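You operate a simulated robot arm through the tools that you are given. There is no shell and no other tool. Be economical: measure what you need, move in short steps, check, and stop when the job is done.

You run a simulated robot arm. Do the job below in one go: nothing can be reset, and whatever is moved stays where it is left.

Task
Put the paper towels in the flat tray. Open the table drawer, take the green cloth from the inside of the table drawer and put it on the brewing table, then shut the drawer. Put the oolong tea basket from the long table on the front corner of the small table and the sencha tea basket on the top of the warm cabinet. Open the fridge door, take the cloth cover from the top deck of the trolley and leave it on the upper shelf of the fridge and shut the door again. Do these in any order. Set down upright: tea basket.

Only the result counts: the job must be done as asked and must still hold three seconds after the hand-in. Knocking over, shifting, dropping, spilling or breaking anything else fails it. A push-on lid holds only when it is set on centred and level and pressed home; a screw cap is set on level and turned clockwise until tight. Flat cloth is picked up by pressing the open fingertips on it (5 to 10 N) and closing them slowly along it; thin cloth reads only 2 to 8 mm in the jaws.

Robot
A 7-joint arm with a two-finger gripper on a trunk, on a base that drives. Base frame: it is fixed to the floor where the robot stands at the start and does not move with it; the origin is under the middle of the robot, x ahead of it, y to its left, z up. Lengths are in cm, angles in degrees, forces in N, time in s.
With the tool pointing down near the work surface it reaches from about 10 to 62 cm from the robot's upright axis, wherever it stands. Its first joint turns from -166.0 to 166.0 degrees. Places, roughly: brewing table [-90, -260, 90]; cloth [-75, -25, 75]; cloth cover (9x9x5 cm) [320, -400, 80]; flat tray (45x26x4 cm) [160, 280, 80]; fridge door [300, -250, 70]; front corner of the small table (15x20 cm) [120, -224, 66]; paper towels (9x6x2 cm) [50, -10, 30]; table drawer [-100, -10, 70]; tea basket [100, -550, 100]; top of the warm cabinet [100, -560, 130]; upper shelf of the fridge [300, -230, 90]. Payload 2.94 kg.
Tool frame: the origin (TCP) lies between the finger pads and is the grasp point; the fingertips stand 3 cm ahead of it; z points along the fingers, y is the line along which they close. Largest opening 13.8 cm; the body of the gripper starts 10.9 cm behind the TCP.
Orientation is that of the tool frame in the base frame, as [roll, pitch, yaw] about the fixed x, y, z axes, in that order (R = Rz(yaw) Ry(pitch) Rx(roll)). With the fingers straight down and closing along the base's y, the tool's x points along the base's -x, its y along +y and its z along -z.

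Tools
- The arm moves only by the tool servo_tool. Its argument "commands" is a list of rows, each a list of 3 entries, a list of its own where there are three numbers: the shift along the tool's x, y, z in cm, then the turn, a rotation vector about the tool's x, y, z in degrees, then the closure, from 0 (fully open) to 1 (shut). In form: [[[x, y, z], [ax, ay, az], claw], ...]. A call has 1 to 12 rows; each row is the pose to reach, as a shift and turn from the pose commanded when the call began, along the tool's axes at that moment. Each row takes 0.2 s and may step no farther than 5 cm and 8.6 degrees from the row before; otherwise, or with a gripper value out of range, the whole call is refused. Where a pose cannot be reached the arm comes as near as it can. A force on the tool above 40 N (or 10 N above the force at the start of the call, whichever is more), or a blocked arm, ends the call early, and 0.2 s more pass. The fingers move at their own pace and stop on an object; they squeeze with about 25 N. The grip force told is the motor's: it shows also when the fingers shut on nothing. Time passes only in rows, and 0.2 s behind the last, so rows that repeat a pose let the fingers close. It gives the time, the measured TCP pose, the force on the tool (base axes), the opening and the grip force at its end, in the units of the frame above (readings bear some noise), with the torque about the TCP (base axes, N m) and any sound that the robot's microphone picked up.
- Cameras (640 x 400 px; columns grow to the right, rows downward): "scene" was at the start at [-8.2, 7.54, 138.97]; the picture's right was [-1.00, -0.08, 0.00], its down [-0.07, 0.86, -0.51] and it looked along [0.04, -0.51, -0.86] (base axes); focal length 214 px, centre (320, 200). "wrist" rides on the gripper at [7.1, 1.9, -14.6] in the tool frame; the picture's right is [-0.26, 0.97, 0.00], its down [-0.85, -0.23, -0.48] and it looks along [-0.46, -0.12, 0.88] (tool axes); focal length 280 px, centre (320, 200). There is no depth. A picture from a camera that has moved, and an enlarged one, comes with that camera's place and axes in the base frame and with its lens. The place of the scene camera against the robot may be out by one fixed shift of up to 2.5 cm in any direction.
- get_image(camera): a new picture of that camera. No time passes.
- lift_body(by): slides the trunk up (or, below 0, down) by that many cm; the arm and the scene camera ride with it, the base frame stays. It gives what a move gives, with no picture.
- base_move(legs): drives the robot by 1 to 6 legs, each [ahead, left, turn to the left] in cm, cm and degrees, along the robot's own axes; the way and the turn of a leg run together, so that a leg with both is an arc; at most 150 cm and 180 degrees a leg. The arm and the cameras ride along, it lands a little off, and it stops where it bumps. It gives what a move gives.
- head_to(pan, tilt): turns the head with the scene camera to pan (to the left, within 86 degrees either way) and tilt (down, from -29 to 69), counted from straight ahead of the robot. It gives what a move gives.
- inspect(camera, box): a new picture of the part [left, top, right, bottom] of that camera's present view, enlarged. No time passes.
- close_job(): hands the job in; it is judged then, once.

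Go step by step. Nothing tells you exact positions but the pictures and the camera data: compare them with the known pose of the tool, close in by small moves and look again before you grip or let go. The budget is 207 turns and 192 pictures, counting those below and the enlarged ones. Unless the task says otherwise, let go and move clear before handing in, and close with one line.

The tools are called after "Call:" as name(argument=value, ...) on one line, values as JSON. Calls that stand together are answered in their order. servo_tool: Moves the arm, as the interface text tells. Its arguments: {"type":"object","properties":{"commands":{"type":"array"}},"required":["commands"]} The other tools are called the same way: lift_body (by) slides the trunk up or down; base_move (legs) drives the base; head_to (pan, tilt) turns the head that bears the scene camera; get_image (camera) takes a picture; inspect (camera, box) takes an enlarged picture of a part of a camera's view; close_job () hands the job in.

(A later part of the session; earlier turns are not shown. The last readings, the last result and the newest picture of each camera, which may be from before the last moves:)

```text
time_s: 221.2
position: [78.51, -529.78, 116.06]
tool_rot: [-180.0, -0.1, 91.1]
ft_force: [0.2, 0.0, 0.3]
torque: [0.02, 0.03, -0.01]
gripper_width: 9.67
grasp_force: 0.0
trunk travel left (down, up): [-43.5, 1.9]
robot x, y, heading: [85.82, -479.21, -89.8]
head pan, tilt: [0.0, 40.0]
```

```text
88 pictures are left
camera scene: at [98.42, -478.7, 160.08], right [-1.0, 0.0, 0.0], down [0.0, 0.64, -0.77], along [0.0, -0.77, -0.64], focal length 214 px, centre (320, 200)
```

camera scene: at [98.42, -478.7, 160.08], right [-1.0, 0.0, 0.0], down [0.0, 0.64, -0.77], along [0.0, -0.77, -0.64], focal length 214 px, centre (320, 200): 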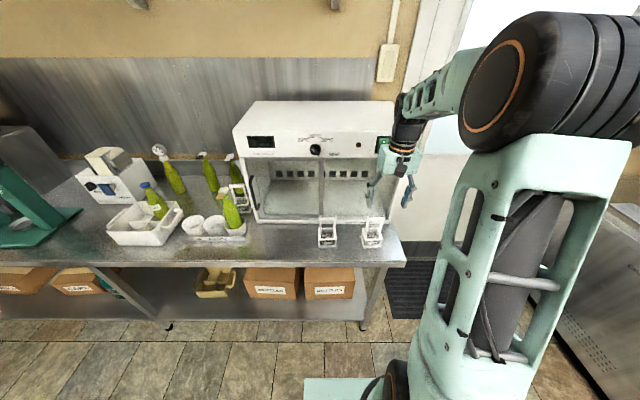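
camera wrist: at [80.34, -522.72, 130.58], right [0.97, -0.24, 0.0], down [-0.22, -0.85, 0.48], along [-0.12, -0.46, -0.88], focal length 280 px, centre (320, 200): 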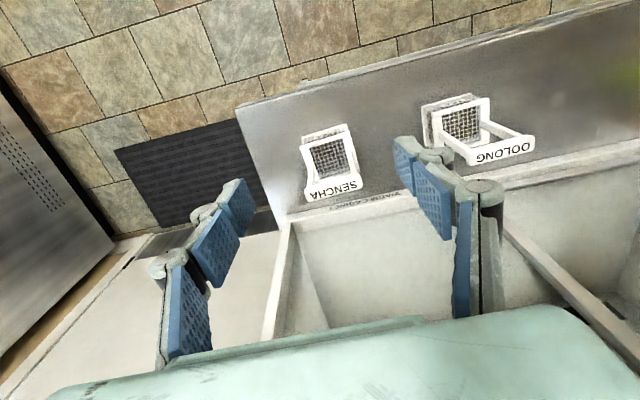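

Sencha handle at (78.6,-535.8). Move over it and lower around the loop.

Call:
servo_tool(commands=[[[-3, 0.1, 0], [0, 0, 0], 0.3], [[-6, 0.1, 1], [0, 0, 0], 0.3], [[-6, 0.1, 5], [0, 0, 0], 0.3], [[-6, 0.1, 9], [0, 0, 0], 0.3], [[-6, 0.1, 12], [0, 0, 0], 0.3], [[-6, 0.1, 14], [0, 0, 0], 0.3], [[-6, 0.1, 14], [0, 0, 0], 0.3]])

Call:
get_image(camera="wrist")

Call:
inspect(camera="scene", box=[300, 140, 440, 260])

```text
time_s: 222.8
position: [78.74, -535.83, 102.03]
tool_rot: [180.0, 0.1, 91.0]
ft_force: [-1.0, 0.0, -0.7]
torque: [0.0, -0.01, 0.0]
gripper_width: 9.65
grasp_force: 0.1
trunk travel left (down, up): [-43.5, 1.9]
robot x, y, heading: [85.92, -479.03, -89.5]
head pan, tilt: [0.0, 40.0]
```

```text
87 pictures are left
camera wrist: at [80.56, -528.7, 116.59], right [0.97, -0.24, 0.0], down [-0.22, -0.85, 0.48], along [-0.12, -0.46, -0.88], focal length 280 px, centre (320, 200)
```

wrist: 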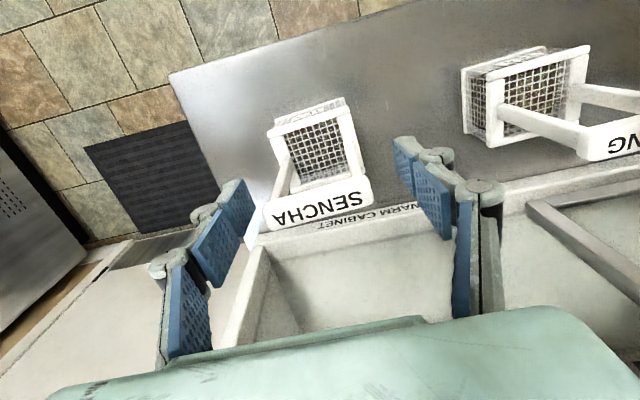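

```text
3.33 times, centred on (370, 200) of scene
camera zoom: at [98.42, -478.63, 160.08], right [-1.0, 0.0, 0.0], down [0.0, 0.64, -0.77], along [0.0, -0.77, -0.64], focal length 715 px, centre (153, 200)
```

zoom: 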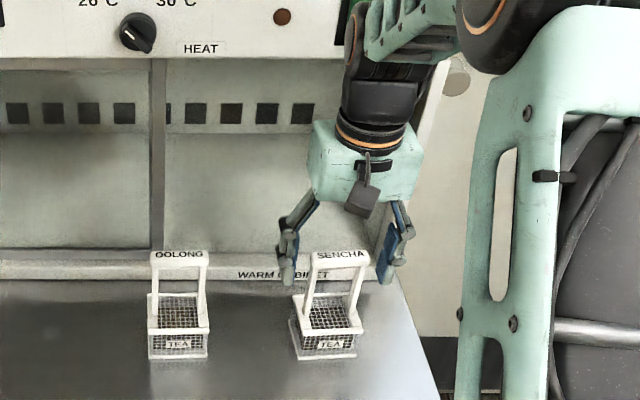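

Well centred on the handle. Go down 1 cm and close slowly.

Call:
servo_tool(commands=[[[0, 0, 0.7], [0, 0, 0], 0.3], [[0, 0, 1], [0, 0, 0], 0.45], [[0, 0, 1], [0, 0, 0], 0.55], [[0, 0, 1], [0, 0, 0], 0.62], [[0, 0, 1], [0, 0, 0], 0.8], [[0, 0, 1], [0, 0, 0], 1], [[0, 0, 1], [0, 0, 0], 1]])

Call:
get_image(camera="wrist")

```text
time_s: 224.4
position: [78.82, -535.82, 101.03]
tool_rot: [179.9, 0.0, 91.0]
ft_force: [-0.4, 0.2, 0.2]
torque: [0.0, 0.01, -0.01]
gripper_width: 6.43
grasp_force: 25.0
trunk travel left (down, up): [-43.5, 1.9]
robot x, y, heading: [85.72, -478.81, -89.9]
head pan, tilt: [0.0, 40.0]
```

```text
85 pictures are left
camera wrist: at [80.54, -528.71, 115.57], right [0.97, -0.24, 0.0], down [-0.22, -0.85, 0.48], along [-0.12, -0.46, -0.88], focal length 280 px, centre (320, 200)
```

wrist: 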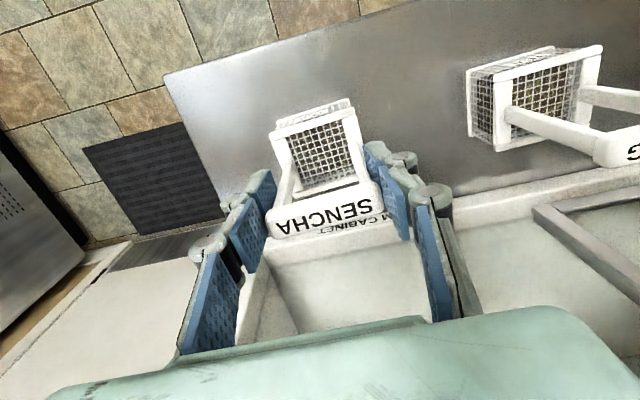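

Gripped. Lift and pull back a little, then raise higher.

Call:
servo_tool(commands=[[[0, 0, -2], [0, 0, 0], 1], [[0.5, 0, -5], [0, 0, 0], 1], [[3, 0, -9], [0, 0, 0], 1], [[6, 0, -13], [0, 0, 0], 1], [[9, 0, -17], [0, 0, 0], 1], [[10, 0, -21.5], [0, 0, 0], 1], [[10, 0, -26], [0, 0, 0], 1], [[10, 0, -30.5], [0, 0, 0], 1], [[10, 0, -35], [0, 0, 0], 1], [[10, 0, -39.5], [0, 0, 0], 1], [[10, 0, -44], [0, 0, 0], 1], [[10, 0, -44], [0, 0, 0], 1]])

Call:
get_image(camera="wrist")

Call:
get_image(camera="scene")

```text
time_s: 227.1
position: [78.64, -525.74, 145.17]
tool_rot: [179.9, 0.0, 91.0]
ft_force: [0.7, 0.3, -2.0]
torque: [-0.01, -0.05, -0.02]
gripper_width: 6.45
grasp_force: 24.7
trunk travel left (down, up): [-43.5, 1.9]
robot x, y, heading: [85.77, -478.78, -89.8]
head pan, tilt: [0.0, 40.0]
```

```text
84 pictures are left
camera wrist: at [80.33, -518.64, 159.7], right [0.97, -0.24, 0.0], down [-0.22, -0.85, 0.48], along [-0.12, -0.46, -0.88], focal length 280 px, centre (320, 200)
```

wrist: 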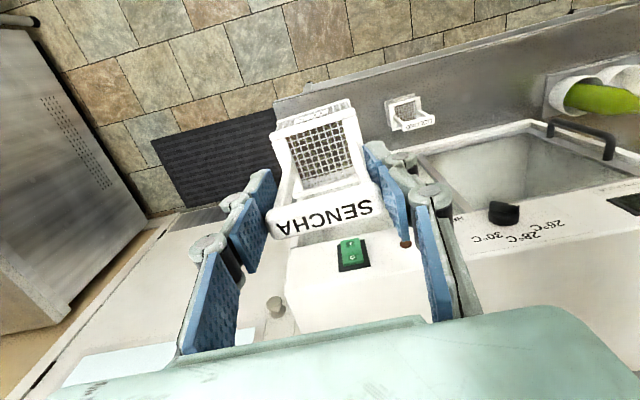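

```text
83 pictures are left
camera scene: at [98.42, -478.63, 160.08], right [-1.0, 0.0, 0.0], down [0.0, 0.64, -0.77], along [0.0, -0.77, -0.64], focal length 214 px, centre (320, 200)
```

scene: 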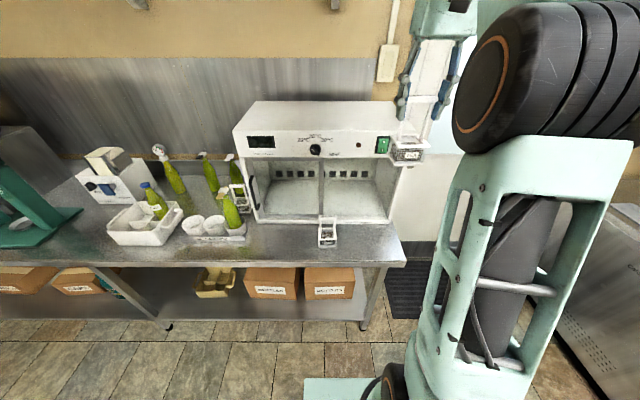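

Cabinet top spans x 73–125, y -546..-585, z≈131. Raise a bit more and drive in.

Call:
lift_body(by=1.8)

Call:
servo_tool(commands=[[[0, 0, -2], [0, 0, 0], 1], [[0, 0, -3], [0, 0, 0], 1], [[0, 0, -3], [0, 0, 0], 1]])

Call:
base_move(legs=[[10, 12, 0]])

Call:
servo_tool(commands=[[[-4, 1, 0], [0, 0, 0], 1], [[-8, 2, 0], [0, 0, 0], 1], [[-12, 3, 0], [0, 0, 0], 1], [[-16, 4, 0], [0, 0, 0], 1], [[-20, 5, 0], [0, 0, 0], 1], [[-22, 5, 0], [0, 0, 0], 1], [[-22, 5, 0], [0, 0, 0], 1]])

Call:
get_image(camera="wrist")

Call:
get_image(camera="scene")

```text
time_s: 227.7
position: [78.5, -525.83, 146.89]
tool_rot: [180.0, 0.0, 91.0]
ft_force: [0.2, -0.5, -1.5]
torque: [0.01, -0.01, 0.01]
gripper_width: 6.43
grasp_force: 24.5
trunk travel left (down, up): [-45.3, 0.1]
robot x, y, heading: [85.6, -478.81, -89.8]
head pan, tilt: [0.0, 40.0]
```

```text
time_s: 228.5
position: [78.51, -525.47, 147.53]
tool_rot: [179.9, 0.2, 91.0]
ft_force: [-0.5, -0.1, -2.0]
torque: [0.01, 0.0, -0.02]
gripper_width: 6.44
grasp_force: 25.7
out of reach, approached as far as the arm can: row 1, 2, 3
trunk travel left (down, up): [-45.3, 0.1]
robot x, y, heading: [85.83, -478.79, -89.8]
head pan, tilt: [0.0, 40.0]
```

```text
time_s: 230.2
position: [90.57, -535.52, 147.6]
tool_rot: [-179.9, 0.3, 91.0]
ft_force: [-0.5, -1.1, -1.6]
torque: [-0.02, 0.04, 0.01]
gripper_width: 6.48
grasp_force: 24.8
trunk travel left (down, up): [-45.3, 0.1]
robot x, y, heading: [97.45, -488.96, -89.9]
head pan, tilt: [0.0, 40.0]
```

```text
time_s: 231.8
position: [94.44, -545.89, 140.75]
tool_rot: [-180.0, 0.4, 91.0]
ft_force: [-0.6, 4.5, -2.8]
torque: [0.34, -0.01, -0.14]
gripper_width: 6.44
grasp_force: 25.4
out of reach, approached as far as the arm can: row 1, 2, 3, 4, 5, 6, 7
trunk travel left (down, up): [-45.3, 0.1]
robot x, y, heading: [97.44, -489.12, -90.0]
head pan, tilt: [0.0, 40.0]
```

```text
82 pictures are left
camera wrist: at [96.24, -538.64, 155.29], right [0.97, -0.25, 0.0], down [-0.22, -0.85, 0.48], along [-0.12, -0.47, -0.88], focal length 280 px, centre (320, 200)
```

wrist: 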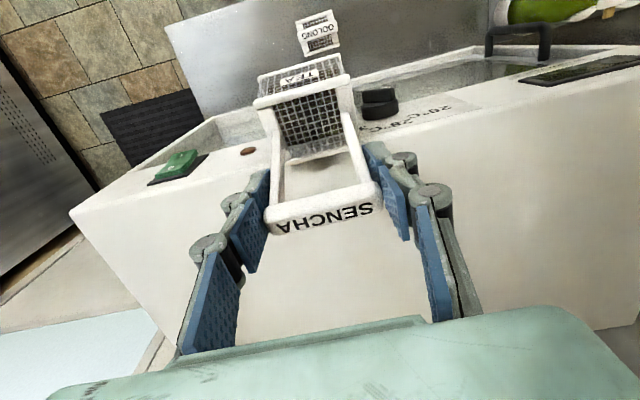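

```text
81 pictures are left
camera scene: at [110.42, -488.52, 161.88], right [-1.0, 0.0, 0.0], down [0.0, 0.64, -0.77], along [0.0, -0.77, -0.64], focal length 214 px, centre (320, 200)
```

scene: 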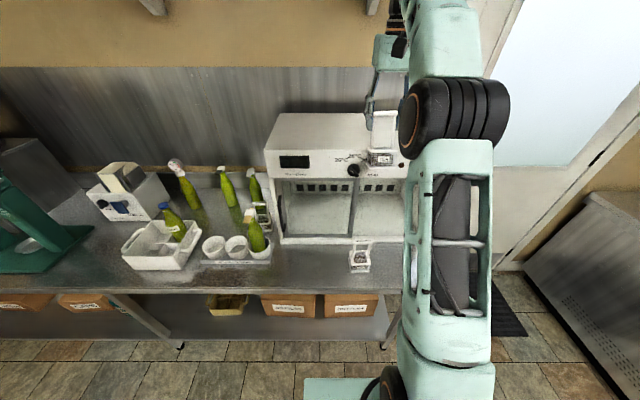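

The arm ran out of reach at that height and dipped, pushing the basket against the cabinet front so it swung in the grip. Back off and check.

Call:
base_move(legs=[[-14, 0, 0]])

Call:
servo_tool(commands=[[[2, 0, 0], [0, 0, 0], 1], [[6, 0, 0], [0, 0, 0], 1], [[10, 0, 0], [0, 0, 0], 1], [[14, 0, 0.5], [0, 0, 0], 1], [[18, 0, 1], [0, 0, 0], 1], [[22, 0, 2], [0, 0, 0], 1], [[22, 0, 3], [0, 0, 0], 1]])

Call:
get_image(camera="wrist")

Call:
get_image(camera="scene")

```text
time_s: 233.2
position: [94.4, -531.75, 140.7]
tool_rot: [-180.0, 0.3, 91.0]
ft_force: [-0.7, 0.9, -1.7]
torque: [-0.09, -0.03, 0.03]
gripper_width: 6.44
grasp_force: 24.5
trunk travel left (down, up): [-45.3, 0.1]
robot x, y, heading: [97.42, -474.71, -89.3]
head pan, tilt: [0.0, 40.0]
```

```text
time_s: 234.8
position: [93.99, -510.69, 135.66]
tool_rot: [179.7, -3.1, 91.0]
ft_force: [-0.5, 0.6, -1.6]
torque: [-0.04, -0.01, 0.01]
gripper_width: 6.42
grasp_force: 24.3
trunk travel left (down, up): [-45.3, 0.1]
robot x, y, heading: [97.81, -474.72, -89.6]
head pan, tilt: [0.0, 40.0]
```

```text
80 pictures are left
camera wrist: at [95.7, -504.36, 150.61], right [0.97, -0.25, -0.01], down [-0.22, -0.88, 0.43], along [-0.11, -0.41, -0.9], focal length 280 px, centre (320, 200)
```

wrist: 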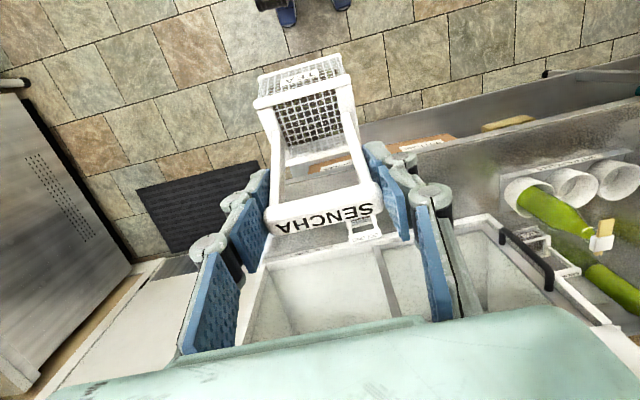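

```text
79 pictures are left
camera scene: at [109.01, -474.83, 162.81], right [-0.99, 0.16, 0.0], down [0.09, 0.55, -0.83], along [-0.13, -0.82, -0.56], focal length 214 px, centre (320, 200)
```

scene: 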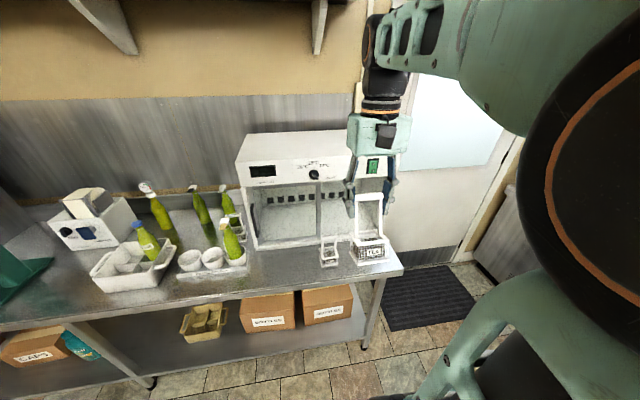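

Call:
inspect(camera="wrist", box=[220, 30, 420, 250])

Call:
inspect(camera="scene", box=[300, 130, 420, 290])

```text
1.82 times, centred on (320, 140) of wrist
camera zoom: at [95.7, -504.36, 150.61], right [0.97, -0.25, -0.01], down [-0.22, -0.88, 0.43], along [-0.11, -0.41, -0.9], focal length 510 px, centre (320, 309)
```

zoom: 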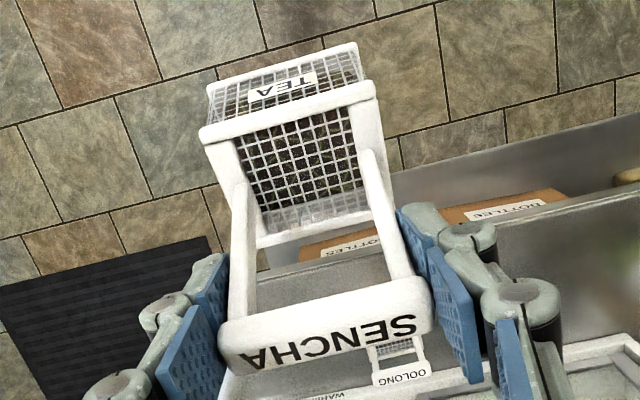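

```text
2.50 times, centred on (360, 210) of scene
camera zoom: at [109.01, -474.83, 162.81], right [-0.99, 0.16, 0.0], down [0.09, 0.55, -0.83], along [-0.13, -0.82, -0.56], focal length 536 px, centre (220, 175)
```

zoom: 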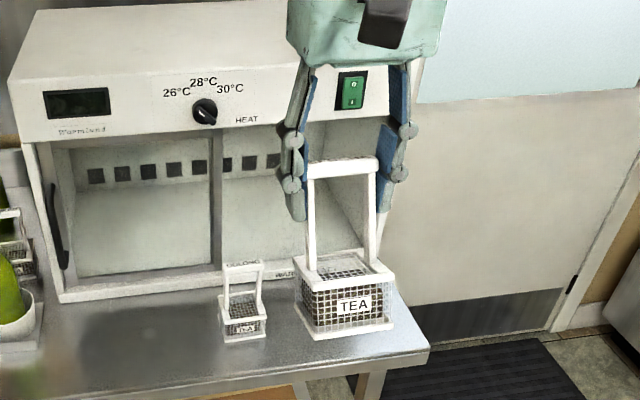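

The basket hangs about 18° off in the grip. I'll set it back down upright on the table (tool pitched 18°) and re-grip with a pitched tool for better reach at height.

Call:
servo_tool(commands=[[[-1.6, -2.8, 3], [0, -4.2, 0], 1], [[-3.2, -5.6, 6], [0, -8.4, 0], 1], [[-4.8, -8.4, 9], [0, -12.6, 0], 1], [[-6.4, -11.2, 12], [0, -17, 0], 1], [[-8, -14, 15], [0, -21, 0], 1], [[-8, -14, 15], [0, -21, 0], 1]])

Call:
base_move(legs=[[13, 0, 0]])

Call:
get_image(camera="wrist")

Call:
inspect(camera="scene", box=[300, 110, 460, 270])

```text
time_s: 236.2
position: [80.32, -518.07, 122.55]
tool_rot: [180.0, 21.3, 91.0]
ft_force: [0.0, -0.1, -1.5]
torque: [0.02, -0.01, -0.02]
gripper_width: 6.43
grasp_force: 24.7
trunk travel left (down, up): [-45.3, 0.1]
robot x, y, heading: [97.36, -474.94, -89.8]
head pan, tilt: [0.0, 40.0]
```

```text
time_s: 237.4
position: [80.29, -531.37, 122.41]
tool_rot: [179.9, 21.2, 91.0]
ft_force: [0.3, -0.5, -2.1]
torque: [0.03, 0.02, 0.02]
gripper_width: 6.42
grasp_force: 24.8
trunk travel left (down, up): [-45.3, 0.1]
robot x, y, heading: [97.14, -487.56, -90.1]
head pan, tilt: [0.0, 40.0]
```

```text
76 pictures are left
camera wrist: at [81.98, -519.3, 133.53], right [0.97, -0.23, 0.09], down [-0.22, -0.62, 0.75], along [-0.11, -0.75, -0.65], focal length 280 px, centre (320, 200)
```

wrist: 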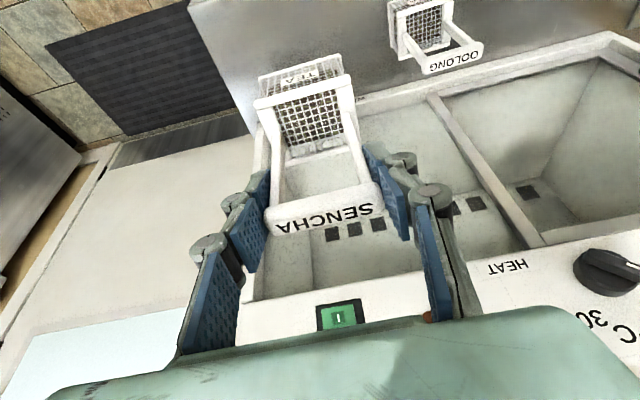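

```text
2.50 times, centred on (380, 190) of scene
camera zoom: at [110.43, -487.67, 161.88], right [-1.0, 0.0, 0.0], down [0.0, 0.64, -0.77], along [0.0, -0.77, -0.64], focal length 536 px, centre (170, 225)
```

zoom: 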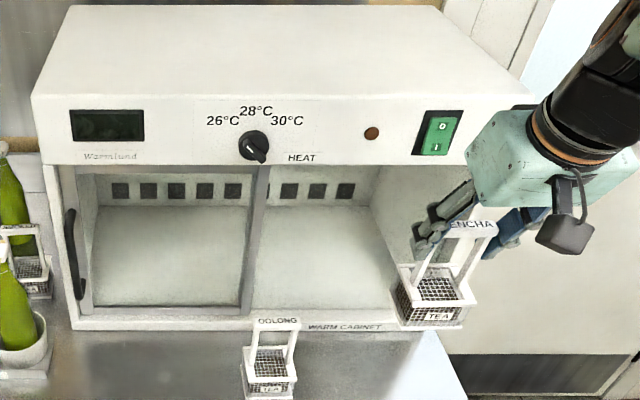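

With the pitched tool the basket hangs upright, so I try raising from here directly, checking reach stepwise.

Call:
servo_tool(commands=[[[-1.6, 0, -4.2], [0, 0, 0], 1], [[-3.2, 0, -8.4], [0, 0, 0], 1], [[-4.8, 0, -12.6], [0, 0, 0], 1], [[-6.4, 0, -16.8], [0, 0, 0], 1], [[-8, 0, -21], [0, 0, 0], 1], [[-8.8, 0, -22.9], [0, 0, 0], 1], [[-8.8, 0, -22.9], [0, 0, 0], 1]])

Call:
base_move(legs=[[5, 5, 0]])

```text
time_s: 239.0
position: [80.33, -530.92, 147.09]
tool_rot: [-180.0, 21.3, 91.1]
ft_force: [0.1, 0.8, -1.9]
torque: [0.01, 0.02, -0.01]
gripper_width: 6.38
grasp_force: 25.3
trunk travel left (down, up): [-45.3, 0.1]
robot x, y, heading: [97.51, -487.59, -90.0]
head pan, tilt: [0.0, 40.0]
```

```text
time_s: 240.2
position: [85.1, -536.13, 147.11]
tool_rot: [-179.9, 21.3, 91.0]
ft_force: [0.5, 0.0, -1.2]
torque: [0.03, 0.01, 0.0]
gripper_width: 6.42
grasp_force: 24.8
trunk travel left (down, up): [-45.3, 0.1]
robot x, y, heading: [102.66, -492.88, -89.7]
head pan, tilt: [0.0, 40.0]
```

Call:
servo_tool(commands=[[[0, 4, 0], [0, 0, 0], 1], [[0, 8, 0], [0, 0, 0], 1], [[-2.8, 11, 1.1], [0, 0, 0], 1], [[-5.6, 11, 2.2], [0, 0, 0], 1], [[-5.6, 11, 2.2], [0, 0, 0], 1]])

```text
time_s: 241.4
position: [96.46, -541.64, 147.21]
tool_rot: [180.0, 21.3, 91.0]
ft_force: [-0.4, -0.2, -0.4]
torque: [0.0, -0.01, -0.02]
gripper_width: 6.41
grasp_force: 25.0
trunk travel left (down, up): [-45.3, 0.1]
robot x, y, heading: [102.6, -492.77, -89.8]
head pan, tilt: [0.0, 40.0]
```

Call:
servo_tool(commands=[[[-2.8, 0, 1.1], [0, 0, 0], 1], [[-5.6, 0, 2.2], [0, 0, 0], 1], [[-5.6, 0, 2.2], [0, 0, 0], 1]])

Call:
get_image(camera="wrist")

```text
time_s: 242.2
position: [96.36, -547.71, 147.03]
tool_rot: [179.9, 21.3, 91.0]
ft_force: [-0.5, 0.2, -0.4]
torque: [0.01, 0.01, 0.0]
gripper_width: 6.43
grasp_force: 25.0
trunk travel left (down, up): [-45.3, 0.1]
robot x, y, heading: [102.38, -492.38, -89.7]
head pan, tilt: [0.0, 40.0]
```

```text
74 pictures are left
camera wrist: at [98.14, -535.71, 158.01], right [0.97, -0.23, 0.09], down [-0.22, -0.62, 0.75], along [-0.11, -0.75, -0.65], focal length 280 px, centre (320, 200)
```

wrist: 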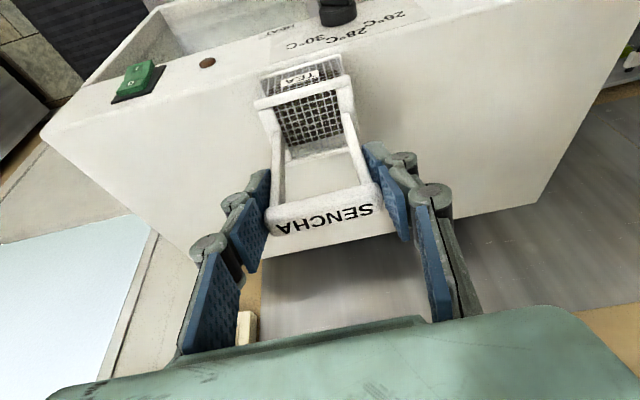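

Still in reach. Forward 6 cm more.

Call:
servo_tool(commands=[[[-2.8, 0, 1.1], [0, 0, 0], 1], [[-5.6, 0, 2.2], [0, 0, 0], 1], [[-7.5, 0, 2.9], [0, 0, 0], 1], [[-7.5, 0, 2.9], [0, 0, 0], 1]])

Call:
get_image(camera="wrist")

Call:
get_image(camera="scene")

```text
time_s: 243.2
position: [96.55, -555.75, 147.02]
tool_rot: [180.0, 21.3, 91.0]
ft_force: [-0.6, -0.1, -0.7]
torque: [0.02, 0.01, 0.0]
gripper_width: 6.41
grasp_force: 25.0
trunk travel left (down, up): [-45.3, 0.1]
robot x, y, heading: [102.22, -492.78, -90.2]
head pan, tilt: [0.0, 40.0]
```

```text
73 pictures are left
camera wrist: at [98.21, -543.83, 158.03], right [0.97, -0.23, 0.09], down [-0.22, -0.62, 0.75], along [-0.11, -0.75, -0.65], focal length 280 px, centre (320, 200)
```

wrist: 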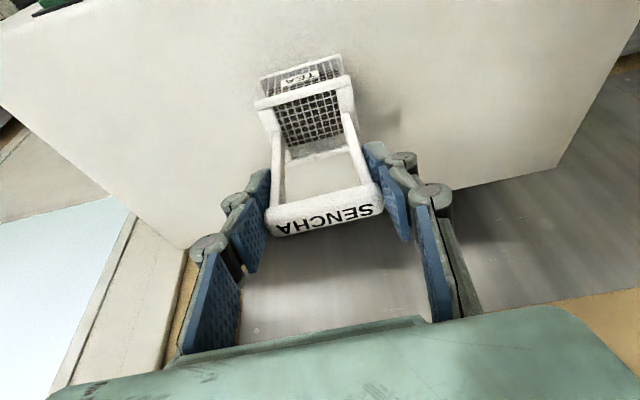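

```text
72 pictures are left
camera scene: at [115.42, -492.43, 161.88], right [-1.0, 0.0, 0.0], down [0.0, 0.64, -0.77], along [0.0, -0.77, -0.64], focal length 214 px, centre (320, 200)
```

scene: 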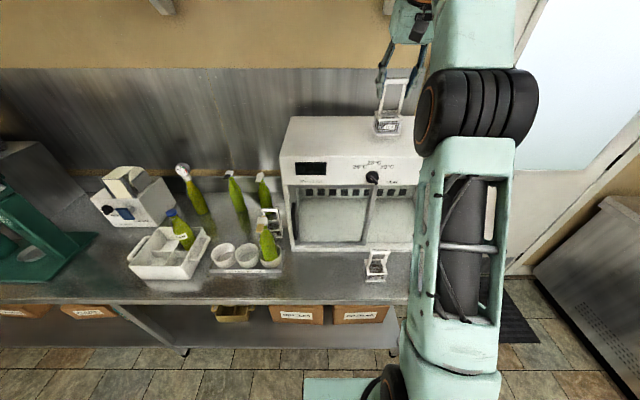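

Over the cabinet top. Lower slowly until contact.

Call:
servo_tool(commands=[[[0.36, 0, 0.93], [0, 0, 0], 1], [[0.6, 0, 1.55], [0, 0, 0], 1], [[0.78, 0, 2.0], [0, 0, 0], 1]])

Call:
inspect(camera="scene", box=[350, 70, 430, 150])

```text
time_s: 244.0
position: [96.56, -555.9, 144.85]
tool_rot: [-180.0, 21.3, 91.0]
ft_force: [0.2, -0.4, -1.6]
torque: [0.03, 0.03, -0.01]
gripper_width: 6.41
grasp_force: 24.8
trunk travel left (down, up): [-45.3, 0.1]
robot x, y, heading: [102.76, -493.09, -89.8]
head pan, tilt: [0.0, 40.0]
```

```text
5.00 times, centred on (390, 110) of scene
camera zoom: at [115.42, -492.5, 161.88], right [-1.0, 0.0, 0.0], down [0.0, 0.64, -0.77], along [0.0, -0.77, -0.64], focal length 1072 px, centre (-30, 650)
```

zoom: 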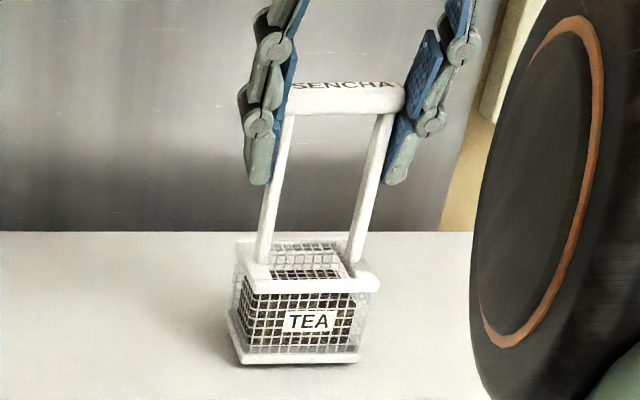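

Call:
servo_tool(commands=[[[0.15, 0, 0.4], [0, 0, 0], 1], [[0.29, 0, 0.75], [0, 0, 0], 1], [[0.4, 0, 1.05], [0, 0, 0], 1]])

Call:
inspect(camera="scene", box=[350, 70, 430, 150])

```text
time_s: 244.8
position: [96.33, -555.89, 144.42]
tool_rot: [-179.8, 21.9, 90.9]
ft_force: [-4.5, -4.1, 23.1]
torque: [-0.16, -0.1, -0.04]
gripper_width: 6.48
grasp_force: 25.2
trunk travel left (down, up): [-45.3, 0.1]
robot x, y, heading: [102.85, -492.61, -89.8]
head pan, tilt: [0.0, 40.0]
```

```text
5.00 times, centred on (390, 110) of scene
camera zoom: at [115.35, -492.27, 161.93], right [-1.0, 0.0, 0.0], down [0.0, 0.64, -0.77], along [0.0, -0.77, -0.64], focal length 1072 px, centre (-30, 650)
```

zoom: 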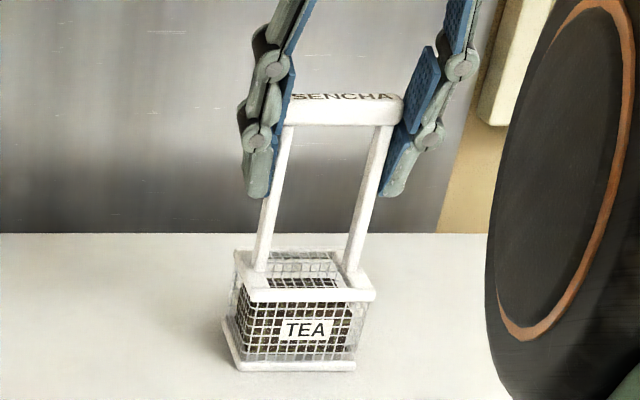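

Standing flat. Ease off, open and back out.

Call:
servo_tool(commands=[[[-0.13, 0, -0.35], [0, 0, 0], 1], [[-0.13, 0, -0.35], [0, 0, 0], 0.5], [[-0.13, 0, -0.35], [0, 0, 0], 0.3], [[-0.13, 0, -0.35], [0, 0, 0], 0.3], [[0, 0, -3], [0, 0, 0], 0.3], [[2, 0, -6], [0, 0, 0], 0.3], [[5, 0, -8], [0, 0, 0], 0.3], [[9, 0, -9], [0, 0, 0], 0.3], [[9, 0, -9], [0, 0, 0], 0.3]])

Call:
inspect(camera="scene", box=[340, 70, 430, 150])

```text
time_s: 246.8
position: [96.34, -544.28, 148.97]
tool_rot: [180.0, 21.2, 91.0]
ft_force: [0.1, -0.5, 0.9]
torque: [0.03, -0.01, 0.04]
gripper_width: 9.63
grasp_force: 0.0
trunk travel left (down, up): [-45.3, 0.1]
robot x, y, heading: [102.93, -492.72, -89.9]
head pan, tilt: [0.0, 40.0]
```

```text
5.00 times, centred on (385, 110) of scene
camera zoom: at [115.41, -492.6, 161.87], right [-1.0, 0.0, 0.0], down [0.0, 0.64, -0.77], along [0.0, -0.77, -0.64], focal length 1072 px, centre (-5, 650)
```

zoom: 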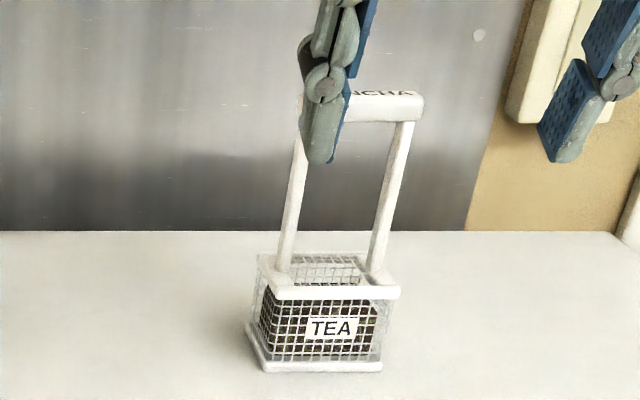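

Sencha stands upright on the cabinet. Back off, straighten and lower toward the oolong basket.

Call:
base_move(legs=[[-20, 0, 0]])

Call:
servo_tool(commands=[[[1.5, 0, 3.9], [0, 2, 0], 0.3], [[3, 0, 7.8], [0, 5, 0], 0.3], [[4.5, 0, 11.7], [0, 8, 0], 0.3], [[6, 0, 15.6], [0, 11, 0], 0.3], [[7.5, 0, 19.5], [0, 14, 0], 0.3], [[9, 0, 23.4], [0, 17, 0], 0.3], [[10.5, 0, 27.3], [0, 20, 0], 0.3], [[11.5, 0, 30], [0, 21.3, 0], 0.3], [[11.5, 0, 30], [0, 21.3, 0], 0.3]])

Call:
get_image(camera="wrist")

```text
time_s: 248.3
position: [96.32, -524.34, 148.94]
tool_rot: [180.0, 21.3, 90.9]
ft_force: [-0.3, 0.0, 0.0]
torque: [-0.03, -0.02, 0.01]
gripper_width: 9.69
grasp_force: 0.0
trunk travel left (down, up): [-45.3, 0.1]
robot x, y, heading: [102.27, -472.99, -89.9]
head pan, tilt: [0.0, 40.0]
```

```text
time_s: 250.3
position: [96.17, -524.56, 116.74]
tool_rot: [180.0, 0.0, 90.9]
ft_force: [0.7, 0.1, 1.4]
torque: [0.0, -0.02, 0.02]
gripper_width: 9.64
grasp_force: 0.1
trunk travel left (down, up): [-45.3, 0.1]
robot x, y, heading: [102.74, -472.87, -90.0]
head pan, tilt: [0.0, 40.0]
```

```text
68 pictures are left
camera wrist: at [98.11, -517.46, 131.35], right [0.97, -0.25, 0.0], down [-0.22, -0.85, 0.48], along [-0.12, -0.46, -0.88], focal length 280 px, centre (320, 200)
```

wrist: 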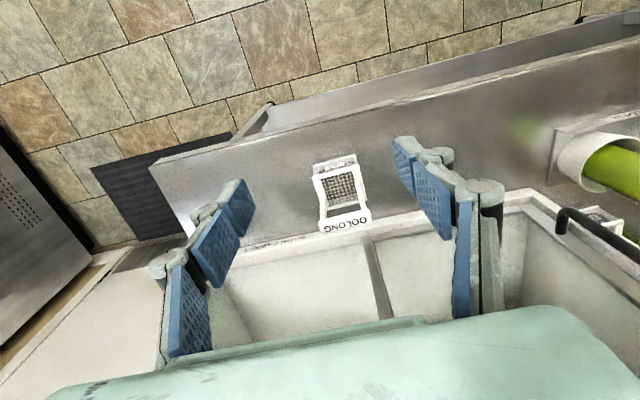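

Oolong handle at (96.4,-535.3). Drive 6 ahead, then go over and around it.

Call:
base_move(legs=[[6, 0, 0]])

Call:
servo_tool(commands=[[[-3, 0.2, 0], [0, 0, 0], 0.3], [[-4.8, 0.2, 2], [0, 0, 0], 0.3], [[-4.8, 0.2, 6], [0, 0, 0], 0.3], [[-4.8, 0.2, 10], [0, 0, 0], 0.3], [[-4.8, 0.2, 13], [0, 0, 0], 0.3], [[-4.8, 0.2, 13], [0, 0, 0], 0.3]])

Call:
get_image(camera="wrist")

```text
time_s: 251.3
position: [96.28, -530.7, 116.73]
tool_rot: [180.0, -0.1, 91.0]
ft_force: [0.1, -0.6, -0.2]
torque: [0.03, 0.0, 0.04]
gripper_width: 9.67
grasp_force: 0.0
trunk travel left (down, up): [-45.3, 0.1]
robot x, y, heading: [102.84, -478.79, -90.1]
head pan, tilt: [0.0, 40.0]
```

```text
time_s: 252.7
position: [96.44, -535.22, 103.77]
tool_rot: [-180.0, 0.0, 90.9]
ft_force: [0.7, 0.0, 0.2]
torque: [-0.01, -0.01, -0.02]
gripper_width: 9.66
grasp_force: 0.0
trunk travel left (down, up): [-45.3, 0.1]
robot x, y, heading: [102.84, -478.73, -89.9]
head pan, tilt: [0.0, 40.0]
```

```text
67 pictures are left
camera wrist: at [98.31, -528.21, 118.37], right [0.97, -0.25, 0.0], down [-0.22, -0.85, 0.48], along [-0.12, -0.46, -0.88], focal length 280 px, centre (320, 200)
```

wrist: 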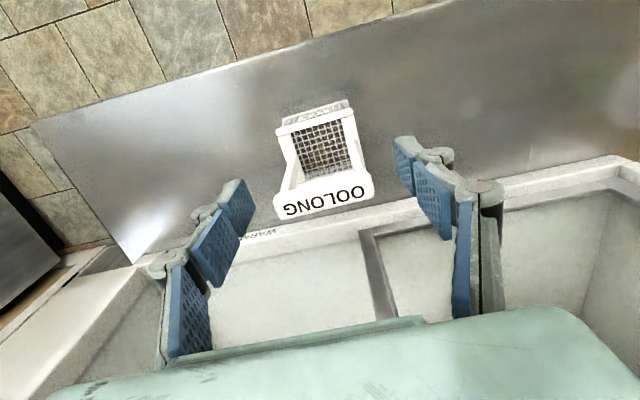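

Call:
servo_tool(commands=[[[0, 0, 1.5], [0, 0, 0], 0.3], [[0, 0, 2.8], [0, 0, 0], 0.4], [[0, 0, 2.8], [0, 0, 0], 0.52], [[0, 0, 2.8], [0, 0, 0], 0.6], [[0, 0, 2.8], [0, 0, 0], 0.8], [[0, 0, 2.8], [0, 0, 0], 1], [[0, 0, 2.8], [0, 0, 0], 1]])

Call:
servo_tool(commands=[[[0, 0, -1.5], [0, 0, 0], 1], [[0, 0, -4], [0, 0, 0], 1], [[1, 0, -8], [0, 0, 0], 1], [[5, 0, -10], [0, 0, 0], 1], [[9, 0, -12], [0, 0, 0], 1], [[9, 0, -12], [0, 0, 0], 1]])

Call:
get_image(camera="wrist")

```text
time_s: 254.3
position: [96.53, -535.35, 100.99]
tool_rot: [179.9, 0.1, 90.9]
ft_force: [0.0, -0.4, -0.2]
torque: [0.05, -0.03, -0.02]
gripper_width: 6.41
grasp_force: 25.4
trunk travel left (down, up): [-45.3, 0.1]
robot x, y, heading: [102.51, -479.0, -90.4]
head pan, tilt: [0.0, 40.0]
```

```text
time_s: 255.7
position: [96.27, -526.5, 113.11]
tool_rot: [-180.0, -0.1, 90.9]
ft_force: [-0.9, 0.8, -2.4]
torque: [0.03, -0.03, 0.0]
gripper_width: 6.43
grasp_force: 25.1
trunk travel left (down, up): [-45.3, 0.1]
robot x, y, heading: [102.58, -479.23, -90.0]
head pan, tilt: [0.0, 40.0]
```

```text
66 pictures are left
camera wrist: at [98.09, -519.33, 127.59], right [0.97, -0.25, 0.0], down [-0.22, -0.85, 0.48], along [-0.12, -0.46, -0.88], focal length 280 px, centre (320, 200)
```

wrist: 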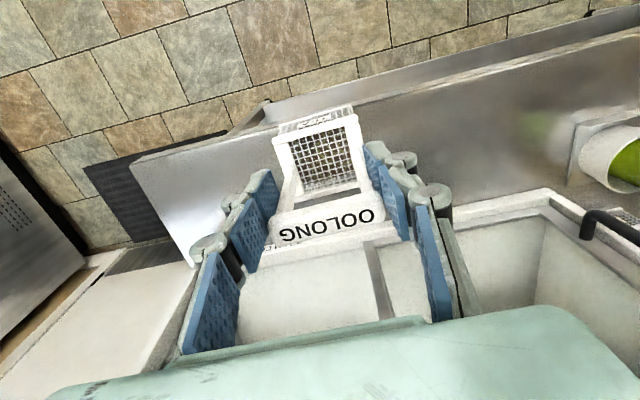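

Oolong is held upright. Back up, turn around and approach the small table.

Call:
base_move(legs=[[-70, 0, 0], [0, 0, 180], [70, 0, 0]])

Call:
head_to(pan=-10, tilt=30)

Call:
get_image(camera="scene")

```text
time_s: 270.3
position: [108.37, -291.95, 112.96]
tool_rot: [180.0, 0.0, -89.0]
ft_force: [-0.5, 0.3, -1.5]
torque: [-0.04, 0.05, 0.04]
gripper_width: 6.41
grasp_force: 24.9
trunk travel left (down, up): [-45.3, 0.1]
robot x, y, heading: [101.98, -339.14, 90.1]
head pan, tilt: [0.0, 40.0]
```

```text
time_s: 271.0
position: [108.25, -291.85, 113.04]
tool_rot: [-180.0, 0.0, -88.9]
ft_force: [0.3, -0.5, -0.6]
torque: [-0.04, 0.01, 0.03]
gripper_width: 6.43
grasp_force: 24.8
trunk travel left (down, up): [-45.3, 0.1]
robot x, y, heading: [102.01, -339.41, 90.1]
head pan, tilt: [-10.0, 30.0]
```

```text
65 pictures are left
camera scene: at [89.44, -337.76, 163.41], right [0.99, -0.17, 0.0], down [-0.08, -0.49, -0.87], along [0.15, 0.85, -0.5], focal length 214 px, centre (320, 200)
```

scene: 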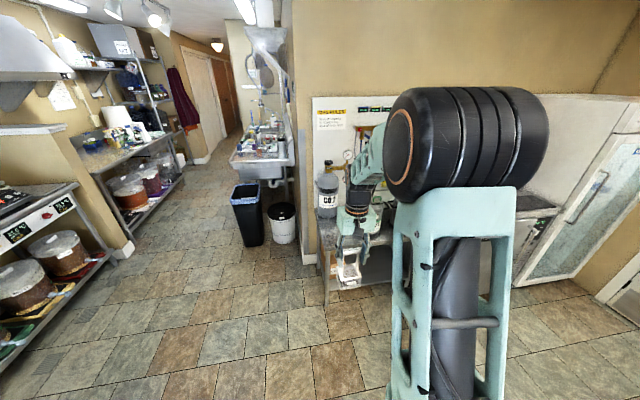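

Call:
head_to(pan=-15, tilt=35)

Call:
inspect(camera="scene", box=[230, 60, 470, 210])

Call:
get_image(camera="wrist")

```text
time_s: 271.7
position: [108.29, -291.97, 113.06]
tool_rot: [-179.9, -0.1, -88.9]
ft_force: [-0.3, 0.5, -0.5]
torque: [-0.06, -0.01, 0.02]
gripper_width: 6.42
grasp_force: 25.1
trunk travel left (down, up): [-45.3, 0.1]
robot x, y, heading: [102.22, -339.74, 90.1]
head pan, tilt: [-15.0, 35.0]
```

```text
2.67 times, centred on (350, 135) of scene
camera zoom: at [90.15, -338.15, 162.64], right [0.97, -0.26, 0.0], down [-0.15, -0.55, -0.82], along [0.21, 0.79, -0.57], focal length 572 px, centre (240, 373)
```

zoom: 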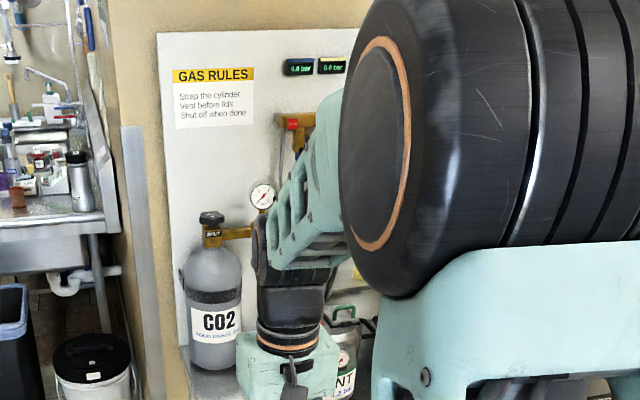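

```text
63 pictures are left
camera wrist: at [106.47, -299.0, 127.6], right [-0.97, 0.24, 0.0], down [0.21, 0.85, 0.48], along [0.12, 0.46, -0.88], focal length 280 px, centre (320, 200)
```

wrist: 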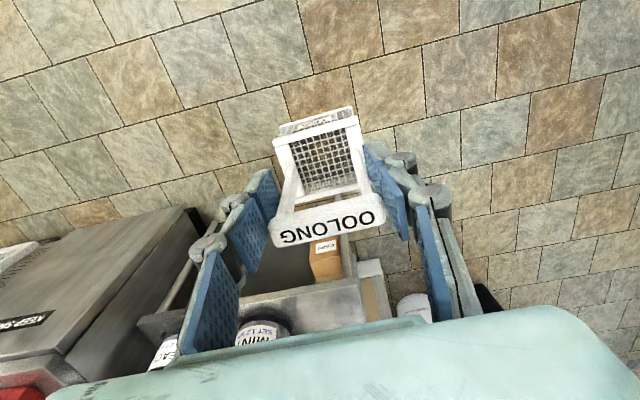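

Small table: front edge y≈-240, left edge x≈109, CO2 bottle behind at (118,-201). Target about (119,-228). Drive in.

Call:
base_move(legs=[[56, -10.5, 0]])

Call:
head_to(pan=-5, tilt=50)

Call:
get_image(camera="wrist")

Call:
get_image(camera="scene")

```text
time_s: 274.9
position: [118.63, -236.07, 113.08]
tool_rot: [179.9, 0.1, -89.1]
ft_force: [0.0, 1.1, -2.2]
torque: [-0.06, 0.0, -0.01]
gripper_width: 6.41
grasp_force: 25.7
trunk travel left (down, up): [-45.3, 0.1]
robot x, y, heading: [112.46, -283.84, 89.9]
head pan, tilt: [-15.0, 35.0]
```

```text
time_s: 275.7
position: [118.64, -236.04, 113.05]
tool_rot: [-179.9, 0.0, -89.0]
ft_force: [-1.0, -0.1, -1.0]
torque: [-0.02, 0.03, -0.02]
gripper_width: 6.41
grasp_force: 25.4
trunk travel left (down, up): [-45.3, 0.1]
robot x, y, heading: [111.96, -283.82, 90.2]
head pan, tilt: [-5.0, 50.0]
```

```text
62 pictures are left
camera wrist: at [116.79, -243.18, 127.6], right [-0.97, 0.24, 0.0], down [0.21, 0.85, 0.48], along [0.12, 0.46, -0.88], focal length 280 px, centre (320, 200)
```

wrist: 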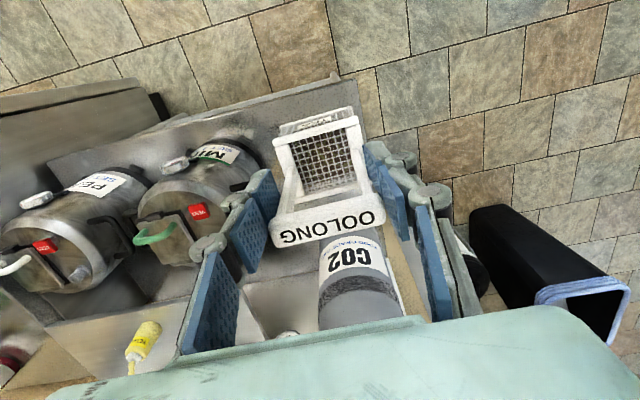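

```text
61 pictures are left
camera scene: at [98.85, -283.15, 160.47], right [1.0, -0.08, 0.0], down [-0.06, -0.76, -0.64], along [0.05, 0.64, -0.77], focal length 214 px, centre (320, 200)
```

scene: 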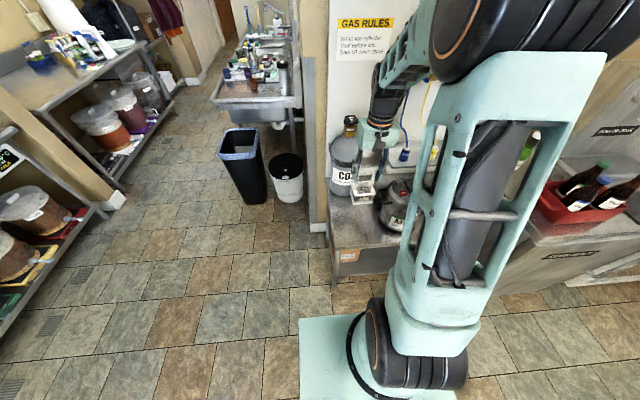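

Free corner in front of the CO2 bottle, left of the keg. Move over (121,-226) and lower by the trunk.

Call:
servo_tool(commands=[[[-3.5, -1, 0], [0, 0, 0], 1], [[-7, -2, 0], [0, 0, 0], 1], [[-10, -2.4, 0], [0, 0, 0], 1], [[-10, -2.4, 0], [0, 0, 0], 1]])

Call:
lift_body(by=-29)

Call:
get_image(camera="wrist")

Call:
get_image(camera="scene")

```text
time_s: 276.7
position: [120.85, -226.0, 112.99]
tool_rot: [180.0, 0.0, -89.0]
ft_force: [-0.1, -0.5, -2.0]
torque: [-0.01, 0.01, -0.01]
gripper_width: 6.44
grasp_force: 25.4
trunk travel left (down, up): [-45.3, 0.1]
robot x, y, heading: [112.45, -283.7, 90.4]
head pan, tilt: [-5.0, 50.0]
```

```text
time_s: 279.6
position: [120.9, -225.97, 83.95]
tool_rot: [-179.9, 0.1, -88.9]
ft_force: [0.3, 0.2, -1.7]
torque: [-0.05, 0.0, -0.01]
gripper_width: 6.43
grasp_force: 25.1
trunk travel left (down, up): [-16.3, 29.1]
robot x, y, heading: [112.44, -283.5, 90.2]
head pan, tilt: [-5.0, 50.0]
```

```text
60 pictures are left
camera wrist: at [119.04, -233.09, 98.58], right [-0.97, 0.24, 0.0], down [0.21, 0.85, 0.48], along [0.12, 0.46, -0.88], focal length 280 px, centre (320, 200)
```

wrist: 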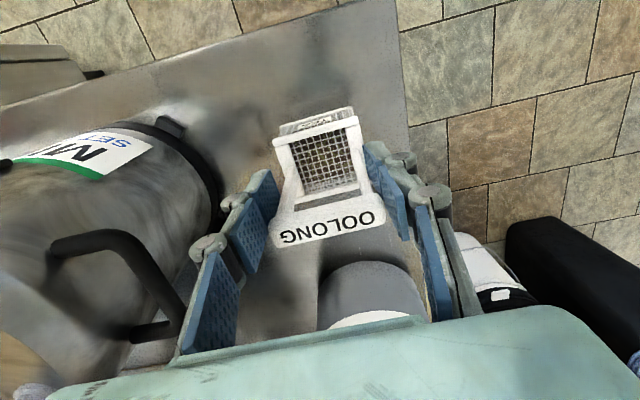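

```text
59 pictures are left
camera scene: at [98.85, -283.16, 131.46], right [1.0, -0.08, 0.0], down [-0.06, -0.76, -0.64], along [0.05, 0.64, -0.77], focal length 214 px, centre (320, 200)
```

scene: 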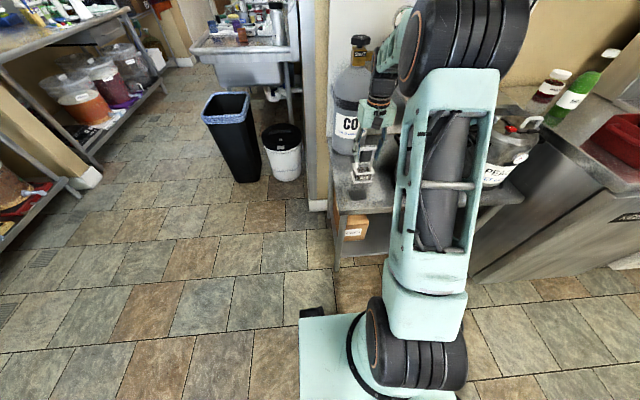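

Corner of the table is at (111,-235), so the spot is right. Small shift and lower.

Call:
servo_tool(commands=[[[-0.8, 0.8, 1.5], [0, 0, 0], 1], [[-1.2, 0.8, 3], [0, 0, 0], 1], [[-1.2, 0.8, 4], [0, 0, 0], 1], [[-1.2, 0.8, 4.6], [0, 0, 0], 1]])

Call:
inspect(camera="scene", box=[320, 120, 420, 220])

```text
time_s: 280.6
position: [120.11, -224.88, 79.37]
tool_rot: [180.0, -0.1, -89.0]
ft_force: [0.0, -1.0, -0.7]
torque: [-0.01, 0.03, 0.01]
gripper_width: 6.43
grasp_force: 25.3
trunk travel left (down, up): [-16.3, 29.1]
robot x, y, heading: [112.13, -283.73, 90.1]
head pan, tilt: [-5.0, 50.0]
```

```text
4.00 times, centred on (370, 170) of scene
camera zoom: at [98.85, -283.16, 131.46], right [1.0, -0.08, 0.0], down [-0.06, -0.76, -0.64], along [0.05, 0.64, -0.77], focal length 858 px, centre (120, 320)
```

zoom: 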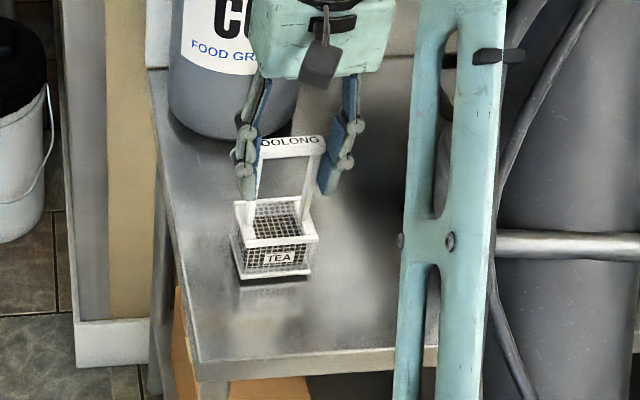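

Call:
servo_tool(commands=[[[0, 0, 0.5], [0, 0, 0], 1], [[0, 0, 1.0], [0, 0, 0], 1], [[0, 0, 1.4], [0, 0, 0], 1]])

```text
time_s: 281.4
position: [120.09, -224.71, 78.45]
tool_rot: [-179.8, 0.4, -89.0]
ft_force: [1.8, 0.2, 22.4]
torque: [0.25, -0.05, 0.02]
gripper_width: 6.39
grasp_force: 25.0
trunk travel left (down, up): [-16.3, 29.1]
robot x, y, heading: [112.51, -283.65, 90.4]
head pan, tilt: [-5.0, 50.0]
```

Contact. Ease, open and rise clear.

Call:
servo_tool(commands=[[[0, 0, -0.4], [0, 0, 0], 1], [[0, 0, -0.4], [0, 0, 0], 0.5], [[0, 0, -0.4], [0, 0, 0], 0.35], [[0, 0, -0.4], [0, 0, 0], 0.3], [[0, 0, -4], [0, 0, 0], 0.3], [[0, 0, -8], [0, 0, 0], 0.3], [[0, 0, -12], [0, 0, 0], 0.3], [[0, 0, -16], [0, 0, 0], 0.3], [[0, 0, -16], [0, 0, 0], 0.3]])

Call:
inspect(camera="scene", box=[320, 120, 420, 220])

```text
time_s: 283.4
position: [119.99, -224.82, 94.07]
tool_rot: [180.0, 0.0, -89.0]
ft_force: [0.3, 0.2, -0.3]
torque: [0.01, -0.01, 0.0]
gripper_width: 9.67
grasp_force: 0.1
trunk travel left (down, up): [-16.3, 29.1]
robot x, y, heading: [112.51, -283.42, 90.1]
head pan, tilt: [-5.0, 50.0]
```

```text
4.00 times, centred on (370, 170) of scene
camera zoom: at [98.84, -283.18, 131.46], right [1.0, -0.08, 0.0], down [-0.06, -0.76, -0.64], along [0.05, 0.64, -0.77], focal length 858 px, centre (120, 320)
```

zoom: 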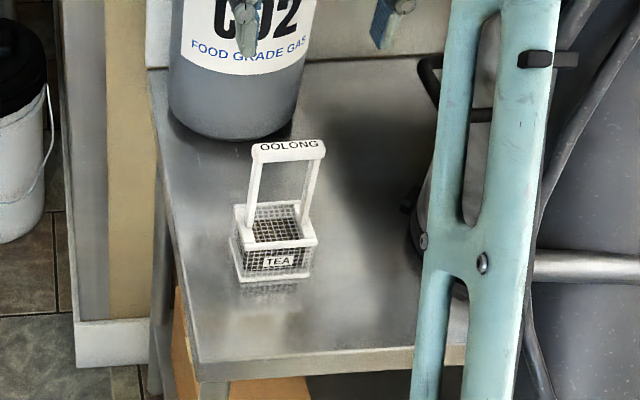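

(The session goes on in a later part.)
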